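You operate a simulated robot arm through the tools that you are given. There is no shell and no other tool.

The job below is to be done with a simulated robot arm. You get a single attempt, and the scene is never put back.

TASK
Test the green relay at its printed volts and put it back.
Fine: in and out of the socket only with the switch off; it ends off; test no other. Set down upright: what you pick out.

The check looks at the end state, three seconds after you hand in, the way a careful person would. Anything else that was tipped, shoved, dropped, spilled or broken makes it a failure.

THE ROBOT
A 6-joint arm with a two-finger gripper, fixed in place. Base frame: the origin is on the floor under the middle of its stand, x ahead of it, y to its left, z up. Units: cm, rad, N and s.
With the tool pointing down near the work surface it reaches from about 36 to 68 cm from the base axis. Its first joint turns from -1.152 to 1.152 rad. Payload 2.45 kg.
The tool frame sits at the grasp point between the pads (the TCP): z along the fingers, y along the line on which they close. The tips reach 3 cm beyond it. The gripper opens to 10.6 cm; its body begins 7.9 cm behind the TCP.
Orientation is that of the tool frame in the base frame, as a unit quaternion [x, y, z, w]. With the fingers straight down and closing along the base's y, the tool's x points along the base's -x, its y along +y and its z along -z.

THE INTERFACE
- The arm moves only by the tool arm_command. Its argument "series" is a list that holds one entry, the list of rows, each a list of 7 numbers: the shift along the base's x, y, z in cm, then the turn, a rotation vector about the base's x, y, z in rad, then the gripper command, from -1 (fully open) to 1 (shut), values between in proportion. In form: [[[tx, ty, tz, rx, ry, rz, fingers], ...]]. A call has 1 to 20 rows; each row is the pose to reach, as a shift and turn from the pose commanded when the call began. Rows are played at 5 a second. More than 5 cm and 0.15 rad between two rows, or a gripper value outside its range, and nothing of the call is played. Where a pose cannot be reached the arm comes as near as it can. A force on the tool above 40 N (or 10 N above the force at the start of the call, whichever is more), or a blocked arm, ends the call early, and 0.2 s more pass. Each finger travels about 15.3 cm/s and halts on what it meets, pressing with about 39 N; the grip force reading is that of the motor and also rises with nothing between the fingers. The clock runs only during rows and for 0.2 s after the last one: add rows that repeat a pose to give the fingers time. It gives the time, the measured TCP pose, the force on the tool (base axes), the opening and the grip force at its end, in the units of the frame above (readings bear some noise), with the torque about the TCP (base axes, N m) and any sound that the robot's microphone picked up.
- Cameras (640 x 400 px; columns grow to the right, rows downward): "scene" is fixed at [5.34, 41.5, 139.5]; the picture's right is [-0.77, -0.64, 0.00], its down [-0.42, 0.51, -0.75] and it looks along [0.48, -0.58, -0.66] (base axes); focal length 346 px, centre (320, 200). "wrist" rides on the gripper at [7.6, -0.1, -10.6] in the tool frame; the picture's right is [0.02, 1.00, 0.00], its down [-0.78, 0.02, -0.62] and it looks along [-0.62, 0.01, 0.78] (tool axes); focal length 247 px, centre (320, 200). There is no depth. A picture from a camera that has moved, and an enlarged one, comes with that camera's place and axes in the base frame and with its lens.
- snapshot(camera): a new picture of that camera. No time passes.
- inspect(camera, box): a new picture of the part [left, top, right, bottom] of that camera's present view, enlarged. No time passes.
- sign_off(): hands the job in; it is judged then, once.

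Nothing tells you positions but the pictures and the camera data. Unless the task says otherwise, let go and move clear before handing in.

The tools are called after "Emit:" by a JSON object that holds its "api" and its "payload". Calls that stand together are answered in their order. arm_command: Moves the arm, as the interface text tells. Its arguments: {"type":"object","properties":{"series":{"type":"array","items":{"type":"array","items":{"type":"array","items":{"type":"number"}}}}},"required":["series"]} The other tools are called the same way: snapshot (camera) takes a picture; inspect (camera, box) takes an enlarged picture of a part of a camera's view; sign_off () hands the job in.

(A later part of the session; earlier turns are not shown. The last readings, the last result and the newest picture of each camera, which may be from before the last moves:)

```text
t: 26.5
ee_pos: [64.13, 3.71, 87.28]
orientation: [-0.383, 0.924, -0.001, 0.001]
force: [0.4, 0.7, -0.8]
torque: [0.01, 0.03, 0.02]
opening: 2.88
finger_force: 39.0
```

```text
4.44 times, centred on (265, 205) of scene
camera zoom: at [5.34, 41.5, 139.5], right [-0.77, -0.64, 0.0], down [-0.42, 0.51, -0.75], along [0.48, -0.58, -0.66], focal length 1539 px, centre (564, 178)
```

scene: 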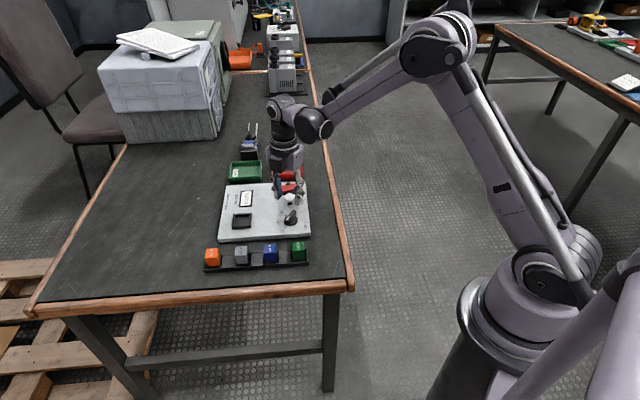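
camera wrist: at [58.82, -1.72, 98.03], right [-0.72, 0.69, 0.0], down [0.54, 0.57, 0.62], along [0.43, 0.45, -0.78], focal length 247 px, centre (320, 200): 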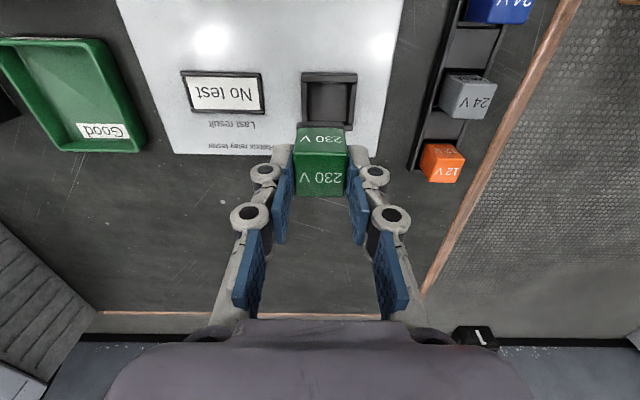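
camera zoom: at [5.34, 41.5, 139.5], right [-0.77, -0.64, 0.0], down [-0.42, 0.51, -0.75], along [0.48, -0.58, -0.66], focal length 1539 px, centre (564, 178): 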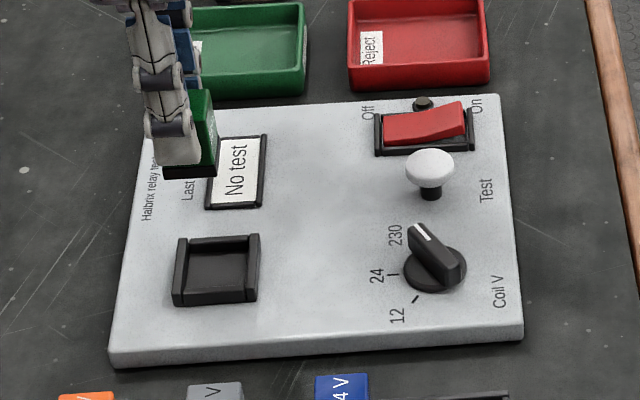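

The socket lies about 0.75 cm to the image's right of the relay and lines up lengthwise. I'll correct sideways and come down partway, then check again.

Emit:
{"api": "arm_command", "payload": {"series": [[[-0.3, 0.3, 0, 0, 0, 0, 0.6], [-0.54, 0.52, -1.5, 0, 0, 0, 0.6], [-0.54, 0.52, -3.5, 0, 0, 0, 0.6], [-0.54, 0.52, -5, 0, 0, 0, 0.6], [-0.54, 0.52, -5, 0, 0, 0, 0.6]]]}}

Emit:
{"api": "inspect", "payload": {"camera": "wrist", "box": [224, 70, 416, 190]}}

Emit:
{"api": "inspect", "payload": {"camera": "scene", "box": [210, 180, 290, 240]}}

```text
t: 27.7
ee_pos: [63.68, 4.23, 82.26]
orientation: [-0.383, 0.924, 0.0, 0.001]
force: [-0.2, -0.7, -0.2]
torque: [0.01, 0.05, -0.04]
opening: 2.89
finger_force: 38.9
```

```text
3.33 times, centred on (320, 130) of wrist
camera zoom: at [58.28, -1.18, 92.91], right [-0.72, 0.69, 0.0], down [0.54, 0.57, 0.62], along [0.43, 0.45, -0.78], focal length 823 px, centre (320, 433)
```

zoom: 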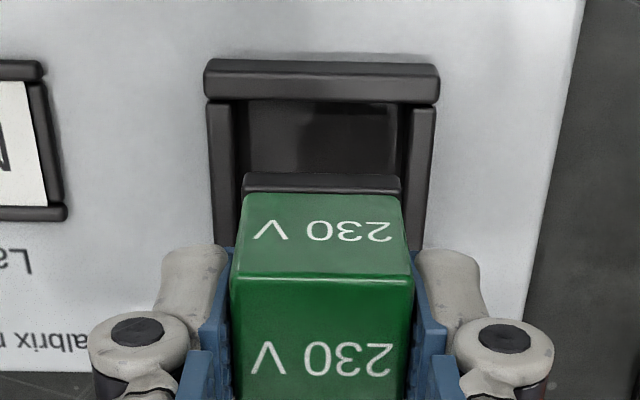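

```text
6.67 times, centred on (250, 210) of scene
camera zoom: at [5.34, 41.5, 139.5], right [-0.77, -0.64, 0.0], down [-0.42, 0.51, -0.75], along [0.48, -0.58, -0.66], focal length 2309 px, centre (787, 133)
```

zoom: 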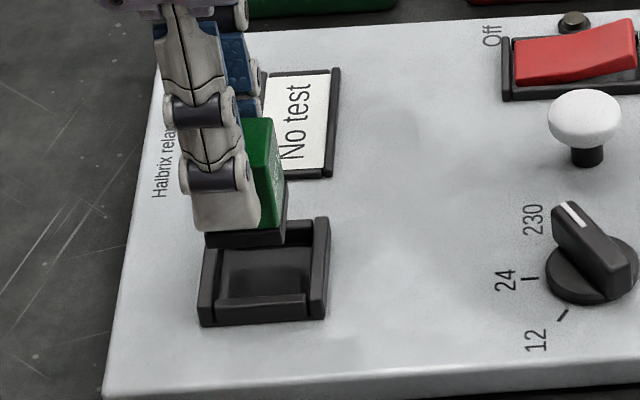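

Sideways alignment is good. I'll nudge about 2 mm lengthwise and lower until the relay base is just above the socket rim, then look.

Emit:
{"api": "arm_command", "payload": {"series": [[[-0.1, -0.1, -1, 0, 0, 0, 0.6], [-0.13, -0.13, -2, 0, 0, 0, 0.6], [-0.13, -0.13, -2.6, 0, 0, 0, 0.6], [-0.13, -0.13, -2.6, 0, 0, 0, 0.6]]]}}

Emit:
{"api": "inspect", "payload": {"camera": "wrist", "box": [224, 80, 416, 200]}}

Emit:
{"api": "inspect", "payload": {"camera": "scene", "box": [210, 185, 290, 245]}}

```text
t: 28.7
ee_pos: [63.5, 4.25, 79.64]
orientation: [-0.382, 0.924, -0.001, 0.001]
force: [0.8, 0.3, -0.1]
torque: [0.01, 0.03, -0.02]
opening: 2.87
finger_force: 39.3
```

```text
3.33 times, centred on (320, 140) of wrist
camera zoom: at [58.07, -1.31, 90.25], right [-0.72, 0.69, 0.0], down [0.54, 0.57, 0.62], along [0.43, 0.45, -0.78], focal length 823 px, centre (320, 400)
```

zoom: 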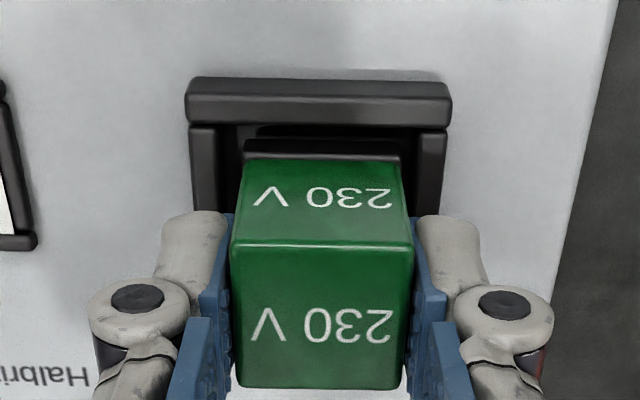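

```text
6.67 times, centred on (250, 215) of scene
camera zoom: at [5.34, 41.5, 139.5], right [-0.77, -0.64, 0.0], down [-0.42, 0.51, -0.75], along [0.48, -0.58, -0.66], focal length 2309 px, centre (787, 100)
```

zoom: 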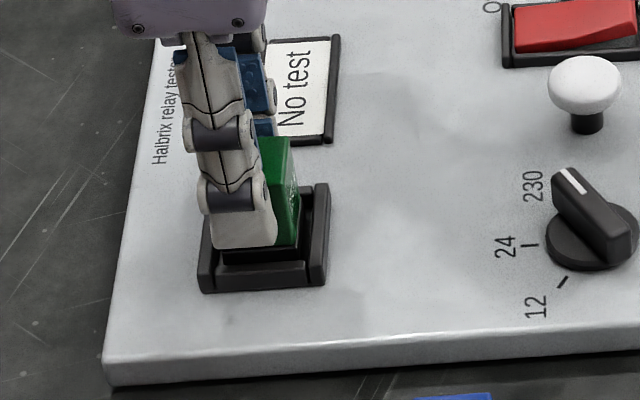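

The base is directly over the opening, with about 3 mm of play all round. I'll lower it in small steps until it seats.

Emit:
{"api": "arm_command", "payload": {"series": [[[0, 0, -0.4, 0, 0, 0, 0.6], [0, 0, -0.8, 0, 0, 0, 0.6], [0, 0, -1.1, 0, 0, 0, 0.6], [0, 0, -1.1, 0, 0, 0, 0.6]]]}}

Emit:
{"api": "inspect", "payload": {"camera": "wrist", "box": [224, 80, 416, 200]}}

Emit:
{"api": "inspect", "payload": {"camera": "scene", "box": [220, 200, 284, 240]}}

```text
t: 29.7
ee_pos: [63.37, 4.2, 78.6]
orientation: [-0.383, 0.924, 0.0, 0.0]
force: [1.1, 1.1, 35.1]
torque: [-0.01, -0.12, -0.01]
opening: 2.9
finger_force: 39.1
```

```text
3.33 times, centred on (320, 140) of wrist
camera zoom: at [58.03, -1.32, 89.23], right [-0.72, 0.69, 0.0], down [0.54, 0.57, 0.62], along [0.43, 0.45, -0.78], focal length 823 px, centre (320, 400)
```

zoom: 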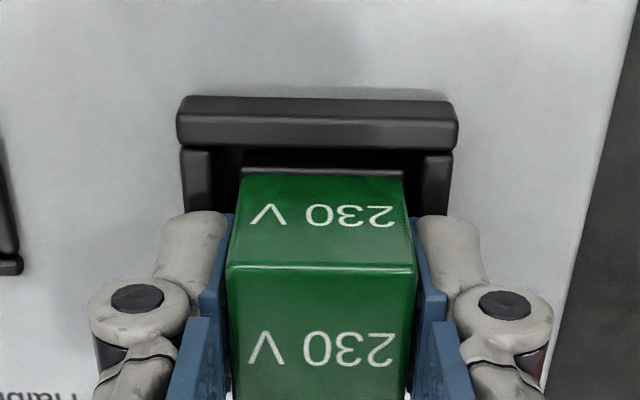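

```text
10.00 times, centred on (252, 220) of scene
camera zoom: at [5.27, 41.5, 139.51], right [-0.77, -0.64, 0.0], down [-0.42, 0.51, -0.75], along [0.48, -0.58, -0.66], focal length 3463 px, centre (1000, 0)
```

zoom: 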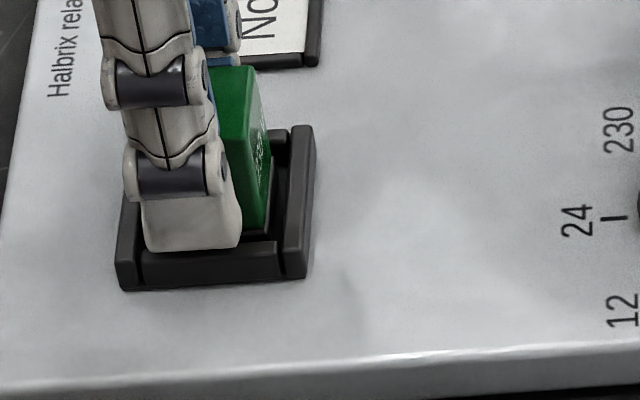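

There's a firm 35 N of upward contact at z≈78.6, which matches the base resting on the socket floor. I'll ease the pressure, open the fingers a little and check how the relay sits.

Emit:
{"api": "arm_command", "payload": {"series": [[[0, 0, 0.1, 0, 0, 0, 0.6], [0, 0, 0.1, 0, 0, 0, 0.4], [0, 0, 0.1, 0, 0, 0, 0.25], [0, 0, 0.1, 0, 0, 0, 0.2], [0, 0, 0.1, 0, 0, 0, 0.2]]]}}

Emit:
{"api": "inspect", "payload": {"camera": "wrist", "box": [224, 80, 416, 200]}}

Emit:
{"api": "inspect", "payload": {"camera": "scene", "box": [220, 200, 284, 240]}}

```text
t: 30.9
ee_pos: [63.39, 4.16, 78.56]
orientation: [-0.383, 0.924, -0.001, 0.002]
force: [-0.4, -0.3, 0.2]
torque: [0.04, -0.01, 0.02]
opening: 4.21
finger_force: 0.0
```

```text
3.33 times, centred on (320, 140) of wrist
camera zoom: at [58.09, -1.33, 89.24], right [-0.72, 0.69, 0.0], down [0.54, 0.57, 0.62], along [0.43, 0.45, -0.78], focal length 823 px, centre (320, 400)
```

zoom: 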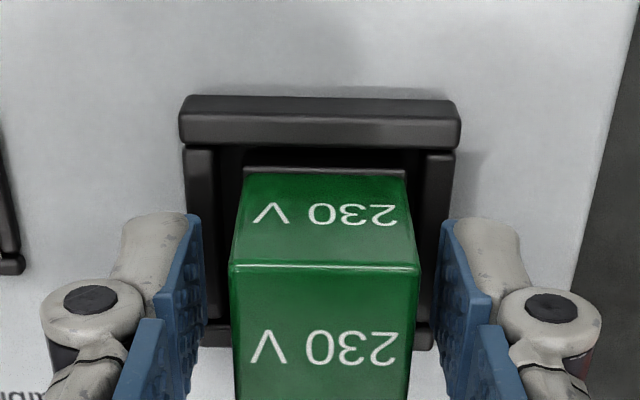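

```text
10.00 times, centred on (252, 220) of scene
camera zoom: at [5.34, 41.5, 139.5], right [-0.77, -0.64, 0.0], down [-0.42, 0.51, -0.75], along [0.48, -0.58, -0.66], focal length 3463 px, centre (1000, 0)
```

zoom: 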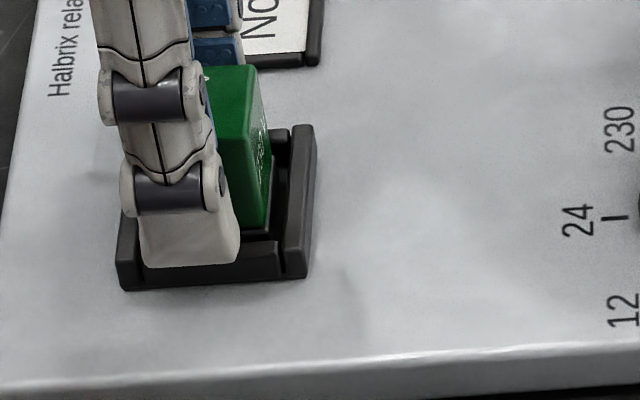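

The relay is standing upright and free in the socket, and the switch still reads Off. I'll raise straight up, close the fingers, turn to θ=-45° and move over to view the rocker and Test button.

Emit:
{"api": "arm_command", "payload": {"series": [[[0, 0, 1, 0, 0, 0, 0.2], [0, 0, 3, 0, 0, 0, 0.2], [0, 0, 6, 0, 0, 0, 0.2], [0, 0, 9.5, 0, 0, 0, 0.2], [0, 0, 9.5, 0, 0, 0, 0.2]]]}}

Emit:
{"api": "inspect", "payload": {"camera": "wrist", "box": [224, 50, 416, 170]}}

Emit:
{"api": "inspect", "payload": {"camera": "scene", "box": [210, 170, 322, 240]}}

```text
t: 32.1
ee_pos: [63.36, 4.14, 88.11]
orientation: [-0.383, 0.924, -0.001, 0.002]
force: [0.0, 0.2, -0.7]
torque: [0.01, -0.01, 0.02]
opening: 4.2
finger_force: 0.1
```

```text
3.33 times, centred on (320, 110) of wrist
camera zoom: at [57.98, -1.25, 98.83], right [-0.72, 0.69, 0.0], down [0.54, 0.57, 0.62], along [0.43, 0.45, -0.78], focal length 823 px, centre (320, 500)
```

zoom: 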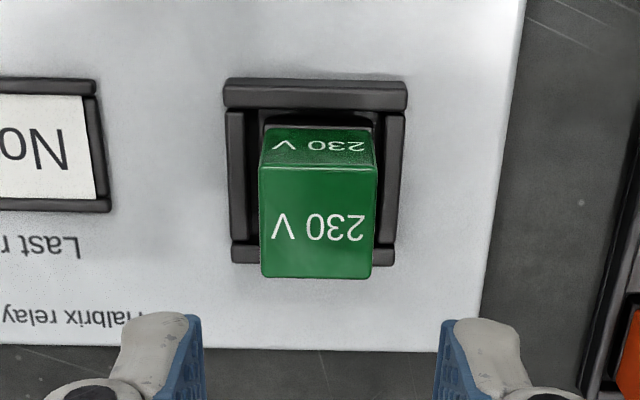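

```text
5.71 times, centred on (266, 205) of scene
camera zoom: at [5.34, 41.5, 139.5], right [-0.77, -0.64, 0.0], down [-0.42, 0.51, -0.75], along [0.48, -0.58, -0.66], focal length 1979 px, centre (629, 171)
```

zoom: 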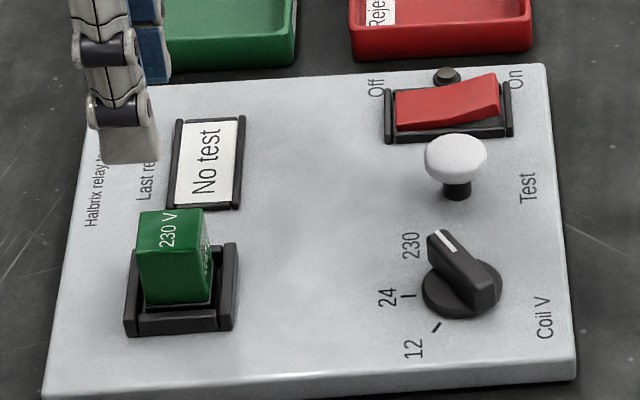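

Emit:
{"api": "arm_command", "payload": {"series": [[[-0.4, -1, 0, 0, 0, -0.131, 0.3], [-0.8, -2, 0, 0, 0, -0.262, 0.5], [-1.1, -3, 0, 0, 0, -0.393, 0.7], [-1.5, -4, 0, 0, 0, -0.524, 0.9], [-1.9, -5, 0, 0, 0, -0.655, 1], [-2.2, -6, 0, 0, 0, -0.786, 1], [-2.6, -7, 0, 0, 0, -0.917, 1], [-3, -8, 0, 0, 0, -1.048, 1], [-3.4, -9, 0, 0, 0, -1.179, 1], [-3.7, -10, 0, 0, 0, -1.31, 1], [-4.1, -11, 0, 0, 0, -1.441, 1], [-4.4, -12.1, 0, 0, 0, -1.571, 1], [-4.4, -12.1, 0, 0, 0, -1.571, 1]]]}}

Emit:
{"api": "snapshot", "payload": {"camera": "wrist"}}

Emit:
{"api": "inspect", "payload": {"camera": "wrist", "box": [224, 60, 416, 180]}}

Emit:
{"api": "inspect", "payload": {"camera": "scene", "box": [240, 150, 336, 220]}}

```text
t: 34.9
ee_pos: [59.09, -8.03, 88.02]
orientation: [0.384, 0.923, -0.001, 0.001]
force: [-1.0, 0.4, 0.0]
torque: [-0.03, 0.0, 0.03]
opening: 0.0
finger_force: 28.3
```

```text
taken
camera wrist: at [53.5, -2.59, 98.77], right [0.69, 0.72, 0.0], down [0.56, -0.54, 0.62], along [0.45, -0.43, -0.78], focal length 247 px, centre (320, 200)
```

wrist: 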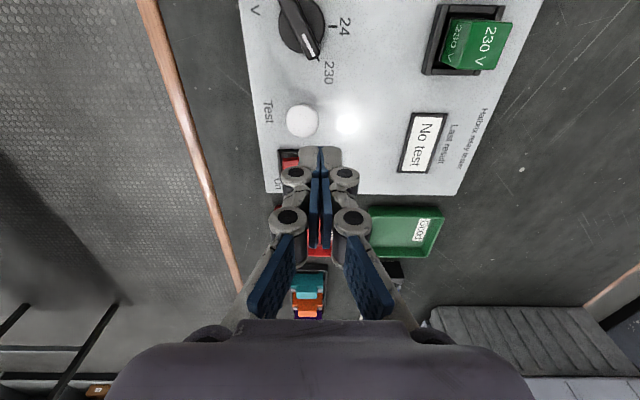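

```text
3.33 times, centred on (320, 120) of wrist
camera zoom: at [53.5, -2.59, 98.77], right [0.69, 0.72, 0.0], down [0.56, -0.54, 0.62], along [0.45, -0.43, -0.78], focal length 823 px, centre (320, 467)
```

zoom: 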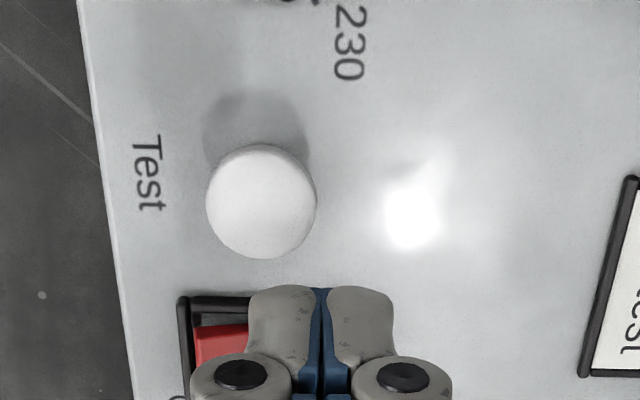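

```text
5.71 times, centred on (288, 185) of scene
camera zoom: at [5.34, 41.5, 139.5], right [-0.77, -0.64, 0.0], down [-0.42, 0.51, -0.75], along [0.48, -0.58, -0.66], focal length 1979 px, centre (503, 286)
```

zoom: 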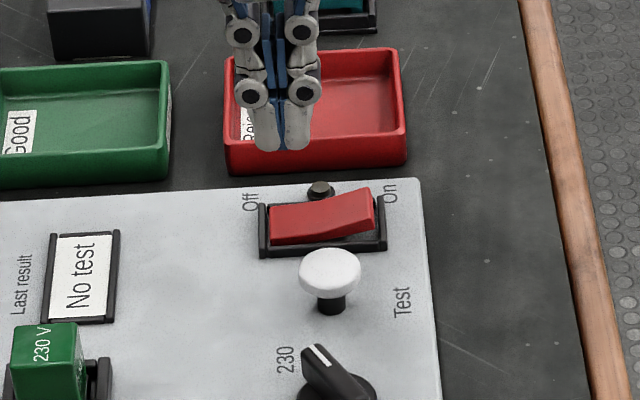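

The Test button top is at about (58.7, -9.8, 75.7). The rocker centre is at about (63.6, -13.8), with its raised On end near (61.6, -15.7, 75). I'll move the closed fingertips above the On half and check the alignment.

Emit:
{"api": "arm_command", "payload": {"series": [[[1.1, -2.3, -0.5, 0, 0, 0, 1], [2.2, -4.6, -1, 0, 0, 0, 1], [3.3, -7, -1.5, 0, 0, 0, 1], [3.3, -7, -4, 0, 0, 0, 1], [3.3, -7, -7, 0, 0, 0, 1], [3.3, -7, -7, 0, 0, 0, 1]]]}}

Emit:
{"api": "inspect", "payload": {"camera": "wrist", "box": [224, 80, 416, 200]}}

Emit:
{"api": "inspect", "payload": {"camera": "scene", "box": [260, 150, 340, 210]}}

```text
t: 36.3
ee_pos: [62.37, -14.89, 81.22]
orientation: [0.383, 0.924, -0.001, 0.0]
force: [0.0, -0.7, -0.2]
torque: [0.01, 0.03, 0.04]
opening: 0.0
finger_force: 28.7
```

```text
3.33 times, centred on (320, 140) of wrist
camera zoom: at [56.81, -9.62, 91.82], right [0.69, 0.72, 0.0], down [0.57, -0.54, 0.62], along [0.45, -0.43, -0.78], focal length 823 px, centre (320, 400)
```

zoom: 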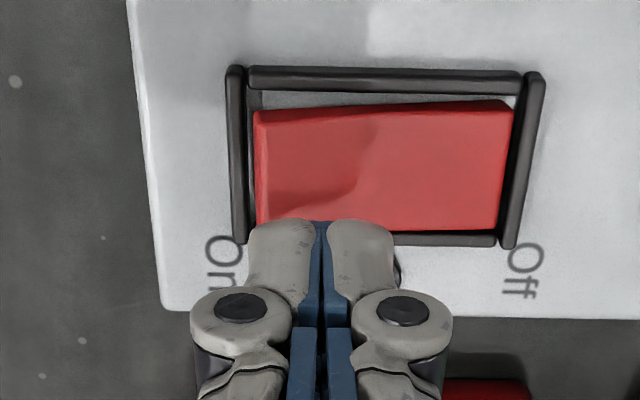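

```text
6.67 times, centred on (300, 180) of scene
camera zoom: at [5.34, 41.5, 139.5], right [-0.77, -0.64, 0.0], down [-0.42, 0.51, -0.75], along [0.48, -0.58, -0.66], focal length 2309 px, centre (453, 333)
```

zoom: 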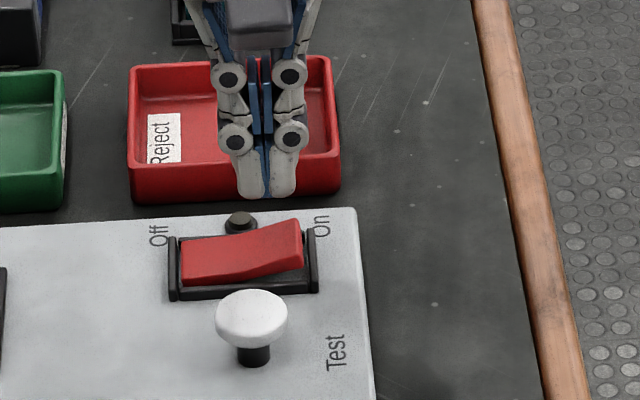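

The fingertips are over the On half, slightly off in one direction. I'll correct by about 4 mm and press down gently in steps.

Emit:
{"api": "arm_command", "payload": {"series": [[[-0.39, 0.17, -0.8, 0, 0, 0, 1], [-0.39, 0.17, -1.8, 0, 0, 0, 1], [-0.39, 0.17, -2.4, 0, 0, 0, 1], [-0.39, 0.17, -2.8, 0, 0, 0, 1], [-0.39, 0.17, -3, 0, 0, 0, 1], [-0.39, 0.17, -3.2, 0, 0, 0, 1]]]}}

Emit:
{"api": "inspect", "payload": {"camera": "scene", "box": [260, 150, 340, 210]}}

Emit:
{"api": "inspect", "payload": {"camera": "wrist", "box": [224, 80, 416, 200]}}

```text
t: 37.7
ee_pos: [61.9, -14.87, 77.95]
orientation: [0.383, 0.924, -0.001, 0.0]
force: [-3.8, -1.3, 4.6]
torque: [0.0, 0.07, 0.01]
opening: 0.0
finger_force: 28.6
heard: click
```

```text
6.67 times, centred on (300, 180) of scene
camera zoom: at [5.32, 41.5, 139.5], right [-0.77, -0.64, 0.0], down [-0.42, 0.51, -0.75], along [0.48, -0.58, -0.66], focal length 2309 px, centre (453, 333)
```

zoom: 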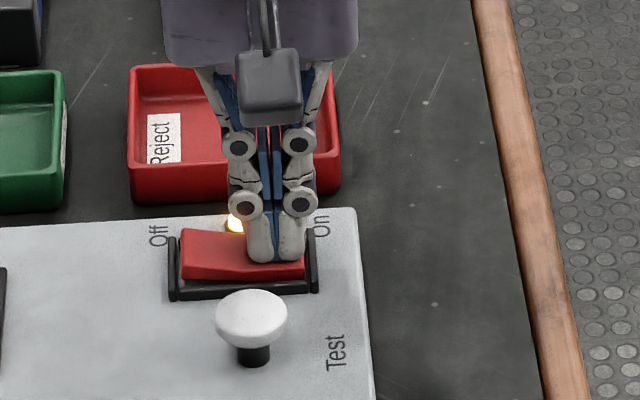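

```text
3.33 times, centred on (320, 140) of wrist
camera zoom: at [56.38, -9.5, 88.62], right [0.69, 0.72, 0.0], down [0.57, -0.54, 0.62], along [0.45, -0.43, -0.78], focal length 823 px, centre (320, 400)
```

zoom: 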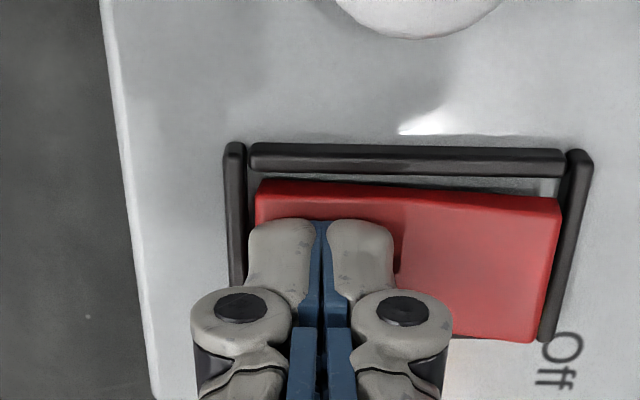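

There was a click and the lamp is lit, so the switch is on. I'll lift clear and move the closed fingertips above the white Test button.

Emit:
{"api": "arm_command", "payload": {"series": [[[0, 0, 1.5, 0, 0, 0, 1], [0, 0, 4.5, 0, 0, 0, 1], [-1, 1.6, 5, 0, 0, 0, 1], [-2.1, 3.3, 5, 0, 0, 0, 1], [-3.2, 5, 5, 0, 0, 0, 1], [-3.2, 5, 5, 0, 0, 0, 1]]]}}

Emit:
{"api": "inspect", "payload": {"camera": "scene", "box": [230, 150, 326, 222]}}

Emit:
{"api": "inspect", "payload": {"camera": "wrist", "box": [224, 70, 416, 190]}}

```text
t: 39.1
ee_pos: [58.8, -9.63, 83.07]
orientation: [0.382, 0.924, -0.001, 0.0]
force: [-0.3, 0.8, -0.1]
torque: [-0.03, 0.03, -0.01]
opening: 0.0
finger_force: 28.3
```

```text
5.56 times, centred on (278, 186) of scene
camera zoom: at [5.34, 41.5, 139.5], right [-0.77, -0.64, 0.0], down [-0.42, 0.51, -0.75], along [0.48, -0.58, -0.66], focal length 1924 px, centre (553, 278)
```

zoom: 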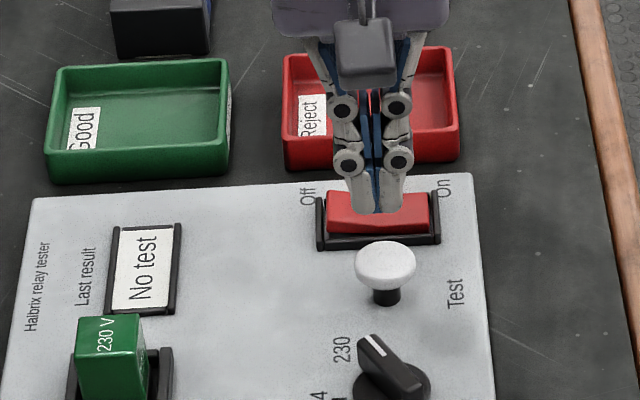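

```text
3.33 times, centred on (320, 130) of wrist
camera zoom: at [53.25, -4.45, 93.69], right [0.69, 0.72, 0.0], down [0.57, -0.54, 0.62], along [0.45, -0.43, -0.78], focal length 823 px, centre (320, 433)
```

zoom: 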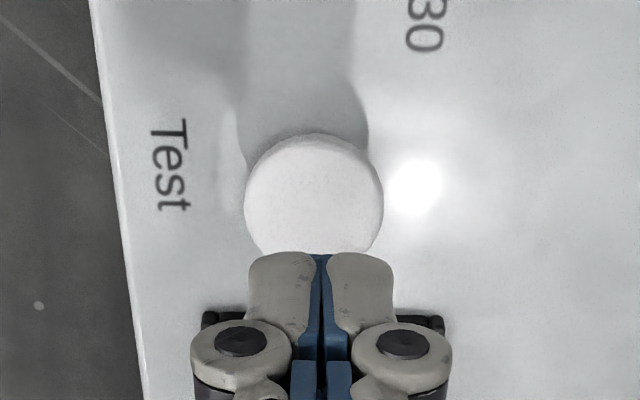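

The fingertips are centred over the Test button. I'll press down gently in small steps and listen for a click.

Emit:
{"api": "arm_command", "payload": {"series": [[[-0.08, -0.08, -1.5, 0, 0, 0, 1], [-0.08, -0.08, -3, 0, 0, 0, 1], [-0.08, -0.08, -3.9, 0, 0, 0, 1], [-0.08, -0.08, -4.3, 0, 0, 0, 1], [-0.08, -0.08, -4.5, 0, 0, 0, 1], [-0.08, -0.08, -4.7, 0, 0, 0, 1]]]}}

Emit:
{"api": "inspect", "payload": {"camera": "scene", "box": [230, 150, 326, 222]}}

```text
t: 40.5
ee_pos: [58.68, -9.9, 78.24]
orientation: [0.383, 0.924, -0.002, 0.0]
force: [1.3, 1.7, 3.1]
torque: [0.08, 0.03, 0.02]
opening: 0.61
finger_force: 28.3
heard: click
```

```text
5.56 times, centred on (278, 186) of scene
camera zoom: at [5.33, 41.5, 139.5], right [-0.77, -0.64, 0.0], down [-0.42, 0.51, -0.75], along [0.48, -0.58, -0.66], focal length 1924 px, centre (553, 278)
```

zoom: 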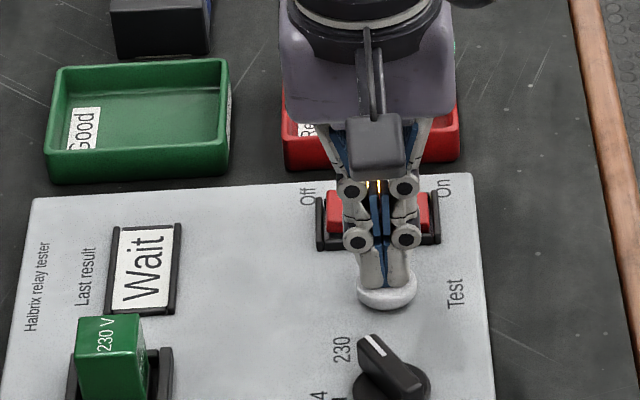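

A click, and the display shows "Wait", so the test has started. I'll release the button, lift clear and wait for the result.

Emit:
{"api": "arm_command", "payload": {"series": [[[0, 0, 0.8, 0, 0, 0, 1], [0, 0, 2.5, 0, 0, 0, 1], [0, 0, 5, 0, 0, 0, 1], [0, 0, 5, 0, 0, 0, 1], [0, 0, 5, 0, 0, 0, 1], [0, 0, 5, 0, 0, 0, 1], [0, 0, 5, 0, 0, 0, 1], [0, 0, 5, 0, 0, 0, 1]]]}}

Emit:
{"api": "inspect", "payload": {"camera": "scene", "box": [230, 150, 326, 222]}}

```text
t: 42.3
ee_pos: [58.66, -10.01, 83.21]
orientation: [0.382, 0.924, -0.002, 0.001]
force: [-0.4, -0.3, -0.2]
torque: [0.03, 0.01, -0.02]
opening: 0.0
finger_force: 28.8
```

```text
5.56 times, centred on (278, 186) of scene
camera zoom: at [5.34, 41.5, 139.5], right [-0.77, -0.64, 0.0], down [-0.42, 0.51, -0.75], along [0.48, -0.58, -0.66], focal length 1924 px, centre (553, 278)
```

zoom: 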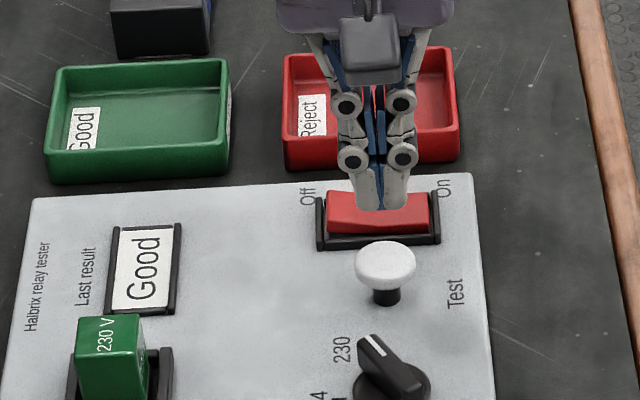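

The display reads "Good". Now I'll go above the Off half of the rocker to switch it off before touching the relay.

Emit:
{"api": "arm_command", "payload": {"series": [[[1.8, -0.9, 0, 0, 0, 0, 1], [3.6, -1.8, 0, 0, 0, 0, 1], [5.48, -2.72, 0, 0, 0, 0, 1], [5.48, -2.72, -1.5, 0, 0, 0, 1], [5.48, -2.72, -1.5, 0, 0, 0, 1]]]}}

Emit:
{"api": "inspect", "payload": {"camera": "wrist", "box": [224, 80, 416, 200]}}

Emit:
{"api": "inspect", "payload": {"camera": "scene", "box": [240, 150, 336, 222]}}

```text
t: 43.5
ee_pos: [64.08, -12.68, 81.74]
orientation: [0.383, 0.924, -0.001, 0.0]
force: [0.4, -0.1, 0.8]
torque: [-0.01, 0.03, -0.02]
opening: 0.0
finger_force: 28.4
```

```text
3.33 times, centred on (320, 140) of wrist
camera zoom: at [58.55, -7.24, 92.45], right [0.69, 0.72, 0.0], down [0.57, -0.54, 0.62], along [0.45, -0.43, -0.78], focal length 823 px, centre (320, 400)
```

zoom: 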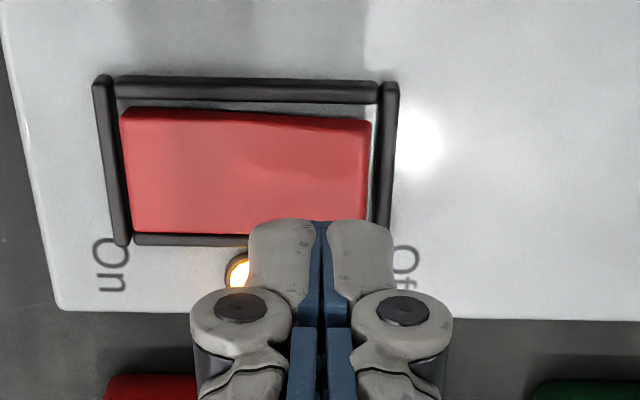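

```text
5.56 times, centred on (288, 186) of scene
camera zoom: at [5.34, 41.5, 139.5], right [-0.77, -0.64, 0.0], down [-0.42, 0.51, -0.75], along [0.48, -0.58, -0.66], focal length 1924 px, centre (498, 278)
```

zoom: 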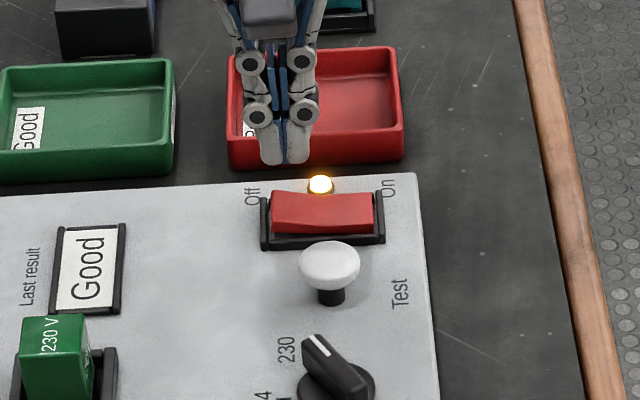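

The fingertips are aligned over the raised Off end. I'll press down in steps.

Emit:
{"api": "arm_command", "payload": {"series": [[[0, 0, -1, 0, 0, 0, 1], [0, 0, -2.2, 0, 0, 0, 1], [0, 0, -2.9, 0, 0, 0, 1], [0, 0, -3.3, 0, 0, 0, 1], [0, 0, -3.6, 0, 0, 0, 1], [0, 0, -3.8, 0, 0, 0, 1]]]}}

Emit:
{"api": "inspect", "payload": {"camera": "scene", "box": [240, 150, 336, 222]}}

```text
t: 44.9
ee_pos: [64.25, -12.5, 77.86]
orientation: [0.383, 0.924, 0.0, 0.001]
force: [2.5, 1.7, 4.1]
torque: [0.02, -0.05, -0.02]
opening: 0.01
finger_force: 28.6
heard: click
```

```text
5.56 times, centred on (288, 186) of scene
camera zoom: at [5.33, 41.51, 139.5], right [-0.77, -0.64, 0.0], down [-0.42, 0.51, -0.75], along [0.48, -0.58, -0.66], focal length 1924 px, centre (498, 278)
```

zoom: 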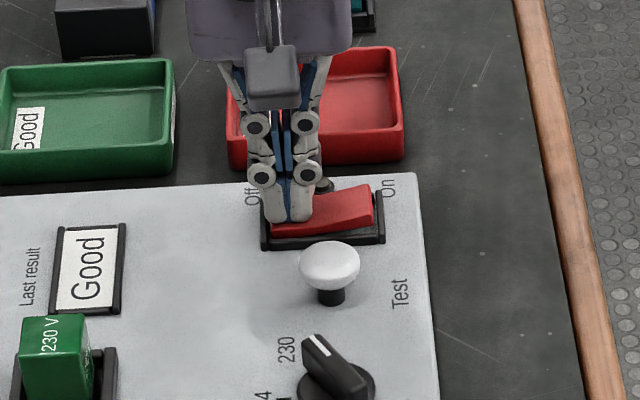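

A click and the lamp is dark, so it's off. I'll lift clear, check the switch state, and travel back over the socketed relay at θ=45° with the fingers opening.

Emit:
{"api": "arm_command", "payload": {"series": [[[0, 0, 1.5, 0, 0, 0, 1], [0, 0, 4.5, 0, 0, 0, 1], [0, 0, 8, 0, 0, 0, 1], [0, 0, 10.2, 0, 0, 0, 1], [0, 0, 10.2, 0, 0, 0, 1]]]}}

Emit:
{"api": "inspect", "payload": {"camera": "scene", "box": [240, 150, 336, 222]}}

Emit:
{"api": "arm_command", "payload": {"series": [[[-0.06, 1.4, 0, 0, 0, 0.131, 1], [-0.12, 2.8, 0, 0, 0, 0.262, 0.9], [-0.18, 4.2, 0, 0, 0, 0.393, 0.8], [-0.24, 5.6, 0, 0, 0, 0.524, 0.6], [-0.3, 7, 0, 0, 0, 0.655, 0.4], [-0.36, 8.4, 0, 0, 0, 0.786, 0.2], [-0.42, 9.8, 0, 0, 0, 0.917, 0.2], [-0.48, 11.2, 0, 0, 0, 1.048, 0.2], [-0.54, 12.6, 0, 0, 0, 1.179, 0.2], [-0.6, 14, 0, 0, 0, 1.31, 0.2], [-0.66, 15.4, 0, 0, 0, 1.441, 0.2], [-0.71, 16.73, 0, 0, 0, 1.571, 0.2], [-0.71, 16.73, 0, 0, 0, 1.571, 0.2]]]}}

Emit:
{"api": "inspect", "payload": {"camera": "wrist", "box": [224, 50, 416, 170]}}

Emit:
{"api": "inspect", "payload": {"camera": "scene", "box": [210, 160, 322, 240]}}

```text
t: 46.1
ee_pos: [64.12, -12.66, 88.13]
orientation: [0.383, 0.924, -0.001, 0.0]
force: [0.0, 0.3, 0.5]
torque: [-0.01, -0.01, 0.0]
opening: 0.0
finger_force: 28.8
```

```text
5.56 times, centred on (288, 186) of scene
camera zoom: at [5.34, 41.5, 139.5], right [-0.77, -0.64, 0.0], down [-0.42, 0.51, -0.75], along [0.48, -0.58, -0.66], focal length 1924 px, centre (498, 278)
```

zoom: 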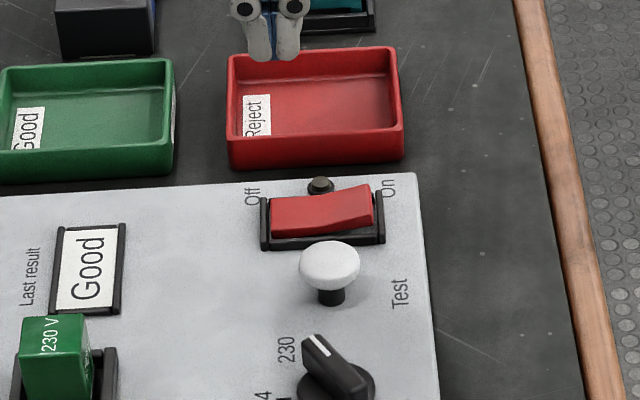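

```text
t: 48.9
ee_pos: [63.5, 4.12, 87.99]
orientation: [-0.383, 0.924, 0.0, 0.001]
force: [-0.6, 0.7, 0.7]
torque: [-0.07, 0.01, -0.03]
opening: 4.23
finger_force: 0.2
```

```text
3.33 times, centred on (320, 110) of wrist
camera zoom: at [58.15, -1.34, 98.85], right [-0.72, 0.69, 0.0], down [0.54, 0.57, 0.62], along [0.43, 0.45, -0.78], focal length 823 px, centre (320, 500)
```

zoom: 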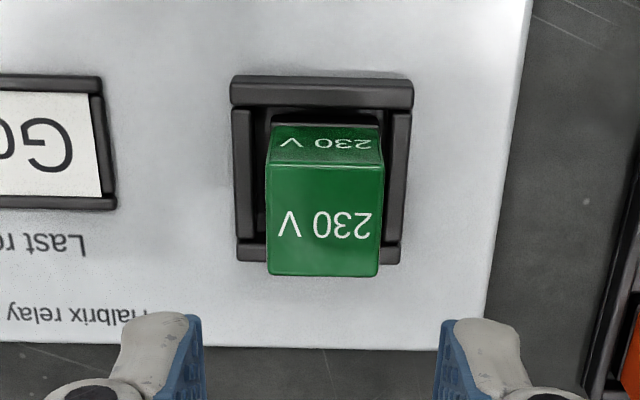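

```text
5.00 times, centred on (266, 200) of scene
camera zoom: at [5.34, 41.5, 139.5], right [-0.77, -0.64, 0.0], down [-0.42, 0.51, -0.75], along [0.48, -0.58, -0.66], focal length 1732 px, centre (590, 200)
```

zoom: 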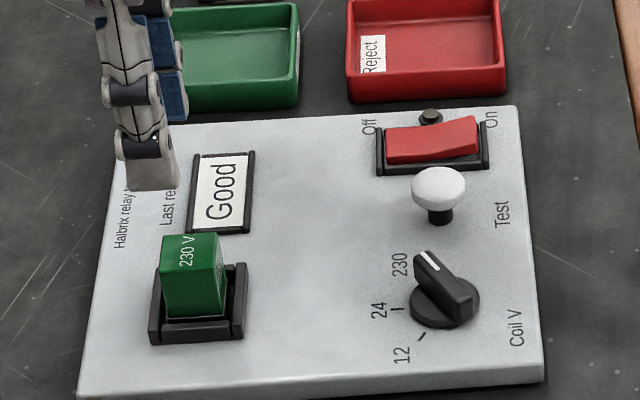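

The switch is confirmed off: lamp dark, Off side down. I'm about 1.7 mm off sideways compared with when I left the relay, so I'll correct that and descend around it.

Emit:
{"api": "arm_command", "payload": {"series": [[[-0.16, 0.08, -2, 0, 0, 0, 0.2], [-0.16, 0.08, -4.5, 0, 0, 0, 0.2], [-0.16, 0.08, -7, 0, 0, 0, 0.2], [-0.16, 0.08, -8.5, 0, 0, 0, 0.2], [-0.16, 0.08, -9.4, 0, 0, 0, 0.2], [-0.16, 0.08, -9.4, 0, 0, 0, 0.2]]]}}

Emit:
{"api": "inspect", "payload": {"camera": "wrist", "box": [224, 80, 416, 200]}}

Emit:
{"api": "inspect", "payload": {"camera": "scene", "box": [220, 200, 284, 240]}}

```text
t: 50.3
ee_pos: [63.26, 4.03, 78.77]
orientation: [-0.382, 0.924, -0.001, 0.001]
force: [0.4, 0.3, 0.5]
torque: [-0.04, -0.02, -0.02]
opening: 4.23
finger_force: 0.0
```

```text
3.33 times, centred on (320, 140) of wrist
camera zoom: at [57.95, -1.29, 89.44], right [-0.72, 0.69, 0.0], down [0.54, 0.57, 0.62], along [0.43, 0.45, -0.78], focal length 823 px, centre (320, 400)
```

zoom: 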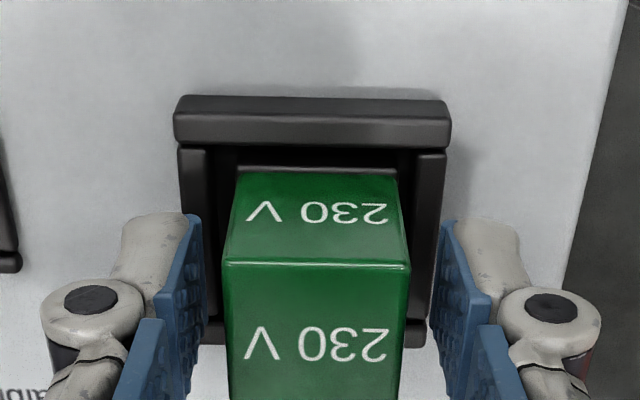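

```text
10.00 times, centred on (252, 220) of scene
camera zoom: at [5.34, 41.5, 139.5], right [-0.77, -0.64, 0.0], down [-0.42, 0.51, -0.75], along [0.48, -0.58, -0.66], focal length 3463 px, centre (1000, 0)
```

zoom: 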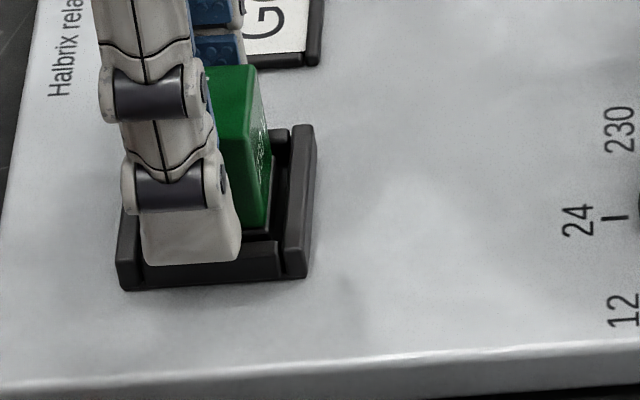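

Emit:
{"api": "arm_command", "payload": {"series": [[[0.09, -0.07, -0.1, 0, 0, 0, 0.2], [0.09, -0.07, -0.1, 0, 0, 0, 0.2], [0.09, -0.07, -0.1, 0, 0, 0, 0.35], [0.09, -0.07, -0.1, 0, 0, 0, 0.5], [0.09, -0.07, -0.1, 0, 0, 0, 0.6], [0.09, -0.07, -0.1, 0, 0, 0, 0.6]]]}}

Emit:
{"api": "inspect", "payload": {"camera": "wrist", "box": [224, 80, 416, 200]}}

```text
t: 51.7
ee_pos: [63.42, 4.14, 78.71]
orientation: [-0.383, 0.924, 0.0, 0.001]
force: [0.0, -0.5, 0.2]
torque: [-0.04, -0.05, -0.02]
opening: 2.88
finger_force: 39.3
```

```text
3.33 times, centred on (320, 140) of wrist
camera zoom: at [58.06, -1.38, 89.33], right [-0.72, 0.69, 0.0], down [0.54, 0.57, 0.62], along [0.43, 0.45, -0.78], focal length 823 px, centre (320, 400)
```

zoom: 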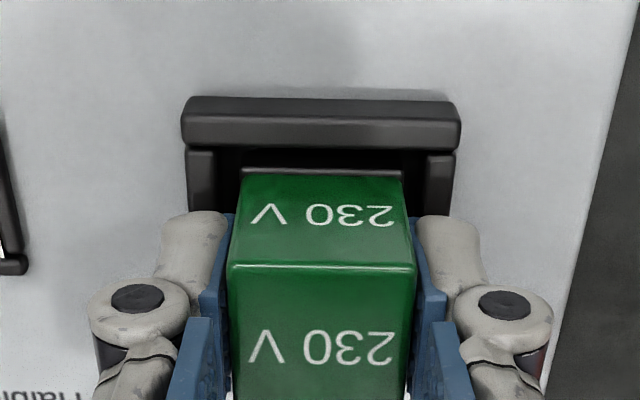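

The relay is gripped in the same attitude as before. I'll lift it straight up and carry it back above its empty rack slot.

Emit:
{"api": "arm_command", "payload": {"series": [[[0, 0, 0.6, 0, 0, 0, 0.6], [0, 0, 1.6, 0, 0, 0, 0.6], [0, 0, 3.5, 0, 0, 0, 0.6], [0, 0, 6, 0, 0, 0, 0.6], [0, 0, 8.6, 0, 0, 0, 0.6], [-2.5, -0.2, 8.6, 0, 0, 0, 0.6], [-5.5, -0.5, 8.6, 0, 0, 0, 0.6], [-8.5, -0.75, 8.6, 0, 0, 0, 0.6], [-11.5, -1, 8.6, 0, 0, 0, 0.6], [-14.5, -1.25, 8.6, 0, 0, 0, 0.6], [-17, -1.5, 8.6, 0, 0, 0, 0.6], [-18.8, -1.62, 8.6, 0, 0, 0, 0.6], [-18.8, -1.62, 8.6, 0, 0, 0, 0.6]]]}}

Emit:
{"api": "inspect", "payload": {"camera": "wrist", "box": [224, 70, 416, 190]}}

Emit:
{"api": "inspect", "payload": {"camera": "scene", "box": [200, 170, 328, 270]}}

```text
t: 54.5
ee_pos: [44.66, 2.55, 87.23]
orientation: [-0.383, 0.924, -0.001, 0.001]
force: [-0.2, -0.6, -1.0]
torque: [0.0, -0.01, -0.03]
opening: 2.86
finger_force: 38.7
```

```text
3.33 times, centred on (320, 130) of wrist
camera zoom: at [39.28, -2.88, 97.9], right [-0.72, 0.69, 0.0], down [0.54, 0.57, 0.62], along [0.43, 0.45, -0.78], focal length 823 px, centre (320, 433)
```

zoom: 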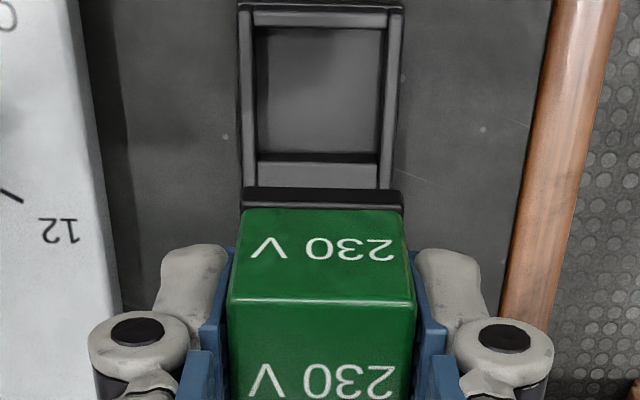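

```text
4.00 times, centred on (264, 220) of scene
camera zoom: at [5.34, 41.5, 139.5], right [-0.77, -0.64, 0.0], down [-0.42, 0.51, -0.75], along [0.48, -0.58, -0.66], focal length 1385 px, centre (544, 120)
```

zoom: 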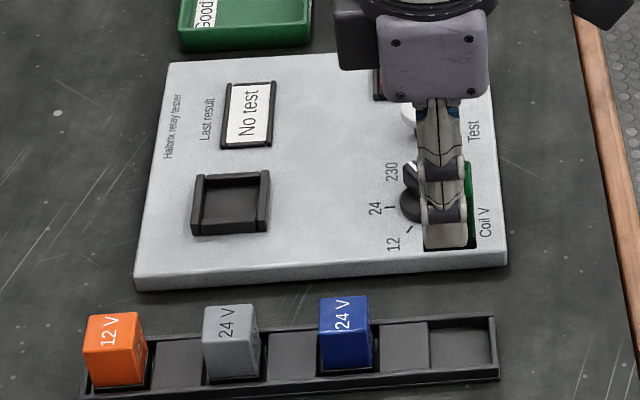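

The relay slid up about 0.7 cm in the fingers when it seated, so I'll allow for that when lowering. Alignment over the slot is within 1.4 mm lengthwise. I'll correct it and come down partway to check.

Emit:
{"api": "arm_command", "payload": {"series": [[[-0.09, -0.09, -1.5, 0, 0, 0, 0.6], [-0.09, -0.09, -4, 0, 0, 0, 0.6], [-0.09, -0.09, -6.5, 0, 0, 0, 0.6], [-0.09, -0.09, -8, 0, 0, 0, 0.6], [-0.09, -0.09, -8, 0, 0, 0, 0.6]]]}}

Emit:
{"api": "inspect", "payload": {"camera": "wrist", "box": [224, 80, 416, 200]}}

Emit:
{"api": "inspect", "payload": {"camera": "scene", "box": [256, 215, 336, 265]}}

```text
t: 55.7
ee_pos: [44.51, 2.52, 79.15]
orientation: [-0.383, 0.924, 0.0, 0.001]
force: [0.7, 0.3, -0.7]
torque: [0.01, 0.02, 0.0]
opening: 2.91
finger_force: 39.2
```

```text
3.33 times, centred on (320, 140) of wrist
camera zoom: at [39.15, -3.03, 89.86], right [-0.72, 0.69, 0.0], down [0.54, 0.57, 0.62], along [0.43, 0.45, -0.78], focal length 823 px, centre (320, 400)
```

zoom: 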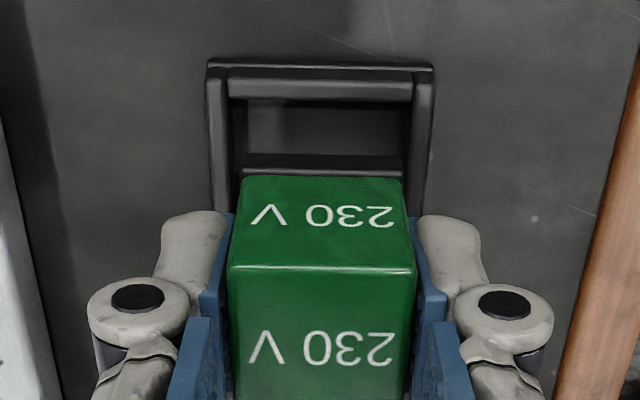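

```text
8.00 times, centred on (296, 240) of scene
camera zoom: at [5.34, 41.5, 139.5], right [-0.77, -0.64, 0.0], down [-0.42, 0.51, -0.75], along [0.48, -0.58, -0.66], focal length 2770 px, centre (512, -120)
```

zoom: 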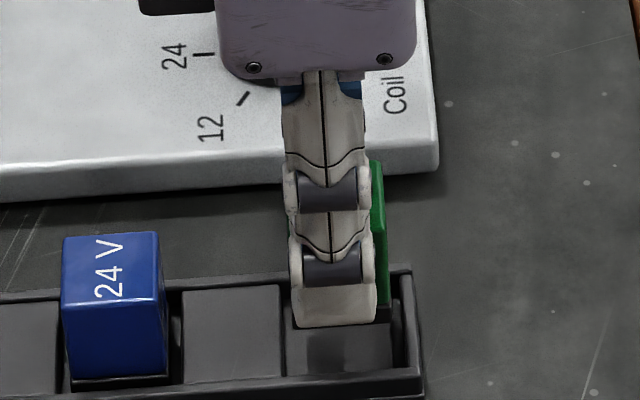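

The relay is centred over its slot. I'll lower it slowly into the slot.

Emit:
{"api": "arm_command", "payload": {"series": [[[0, 0, -0.7, 0, 0, 0, 0.6], [0, 0, -1.4, 0, 0, 0, 0.6], [0, 0, -1.9, 0, 0, 0, 0.6], [0, 0, -2.2, 0, 0, 0, 0.6], [0, 0, -2.4, 0, 0, 0, 0.6]]]}}

Emit:
{"api": "inspect", "payload": {"camera": "wrist", "box": [224, 80, 416, 200]}}

Emit:
{"api": "inspect", "payload": {"camera": "scene", "box": [256, 220, 336, 270]}}

```text
t: 56.9
ee_pos: [44.6, 2.44, 76.73]
orientation: [-0.383, 0.924, 0.0, 0.001]
force: [-0.6, 0.2, -1.5]
torque: [0.02, 0.02, 0.02]
opening: 2.9
finger_force: 38.9
```

```text
3.33 times, centred on (320, 140) of wrist
camera zoom: at [39.18, -3.07, 87.48], right [-0.72, 0.69, 0.0], down [0.54, 0.57, 0.62], along [0.43, 0.45, -0.78], focal length 823 px, centre (320, 400)
```

zoom: 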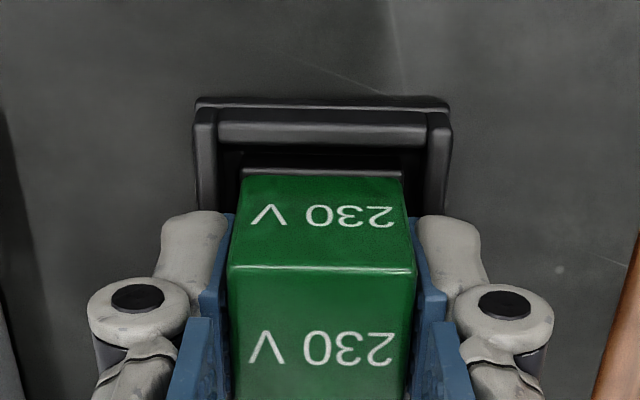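

```text
8.00 times, centred on (296, 245) of scene
camera zoom: at [5.34, 41.5, 139.5], right [-0.77, -0.64, 0.0], down [-0.42, 0.51, -0.75], along [0.48, -0.58, -0.66], focal length 2770 px, centre (512, -160)
```

zoom: 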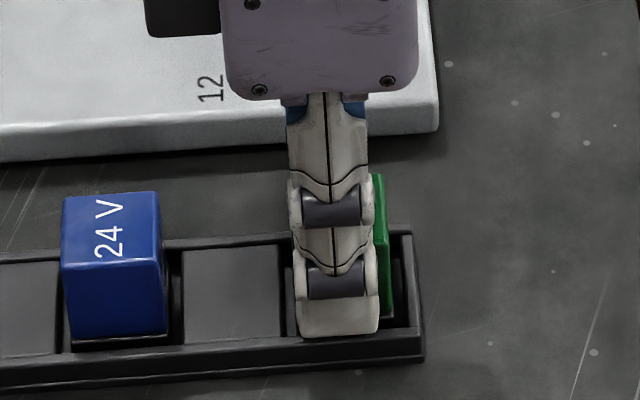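

The relay is within about a millimetre of its original height. I'll ease down a touch and release.

Emit:
{"api": "arm_command", "payload": {"series": [[[0, 0, -0.06, 0, 0, 0, 0.6], [0, 0, -0.12, 0, 0, 0, 0.6], [0, 0, -0.12, 0, 0, 0, 0.6]]]}}

Emit:
{"api": "arm_command", "payload": {"series": [[[0, 0, 0, 0, 0, 0, 0.42], [0, 0, 0, 0, 0, 0, 0.35], [0, 0, 0, 0, 0, 0, 0.25], [0, 0, 0, 0, 0, 0, 0.15], [0, 0, 0, 0, 0, 0, 0.05], [0, 0, 0, 0, 0, 0, 0.05]]]}}

Emit:
{"api": "inspect", "payload": {"camera": "wrist", "box": [224, 80, 416, 200]}}

Emit:
{"api": "inspect", "payload": {"camera": "scene", "box": [256, 220, 336, 270]}}

```text
t: 57.7
ee_pos: [44.57, 2.37, 76.64]
orientation: [-0.383, 0.924, -0.001, 0.001]
force: [-1.1, 1.4, 11.5]
torque: [0.04, 0.02, -0.01]
opening: 2.89
finger_force: 38.9
```

```text
t: 59.1
ee_pos: [44.56, 2.46, 76.75]
orientation: [-0.383, 0.924, 0.0, 0.001]
force: [-0.4, -0.2, 0.4]
torque: [-0.02, -0.02, -0.01]
opening: 5.04
finger_force: 0.1
```

```text
3.33 times, centred on (320, 140) of wrist
camera zoom: at [39.16, -3.06, 87.35], right [-0.72, 0.69, 0.0], down [0.54, 0.57, 0.62], along [0.43, 0.45, -0.78], focal length 823 px, centre (320, 400)
```

zoom: 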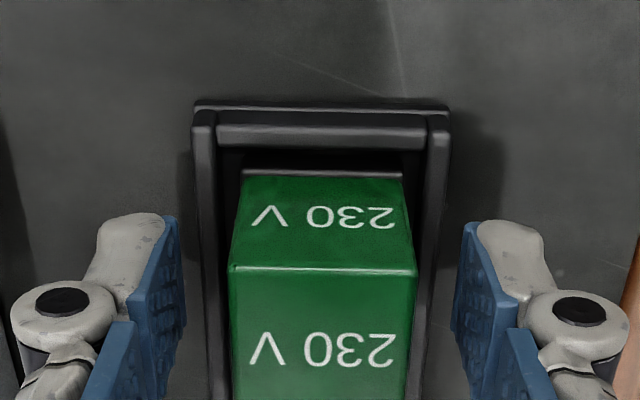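

```text
8.00 times, centred on (296, 245) of scene
camera zoom: at [5.34, 41.5, 139.5], right [-0.77, -0.64, 0.0], down [-0.42, 0.51, -0.75], along [0.48, -0.58, -0.66], focal length 2770 px, centre (512, -160)
```

zoom: 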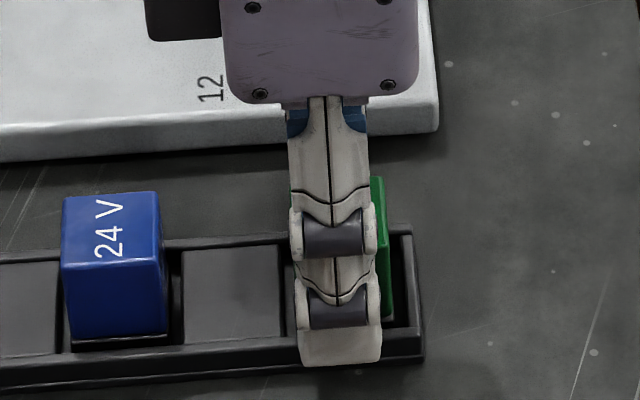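

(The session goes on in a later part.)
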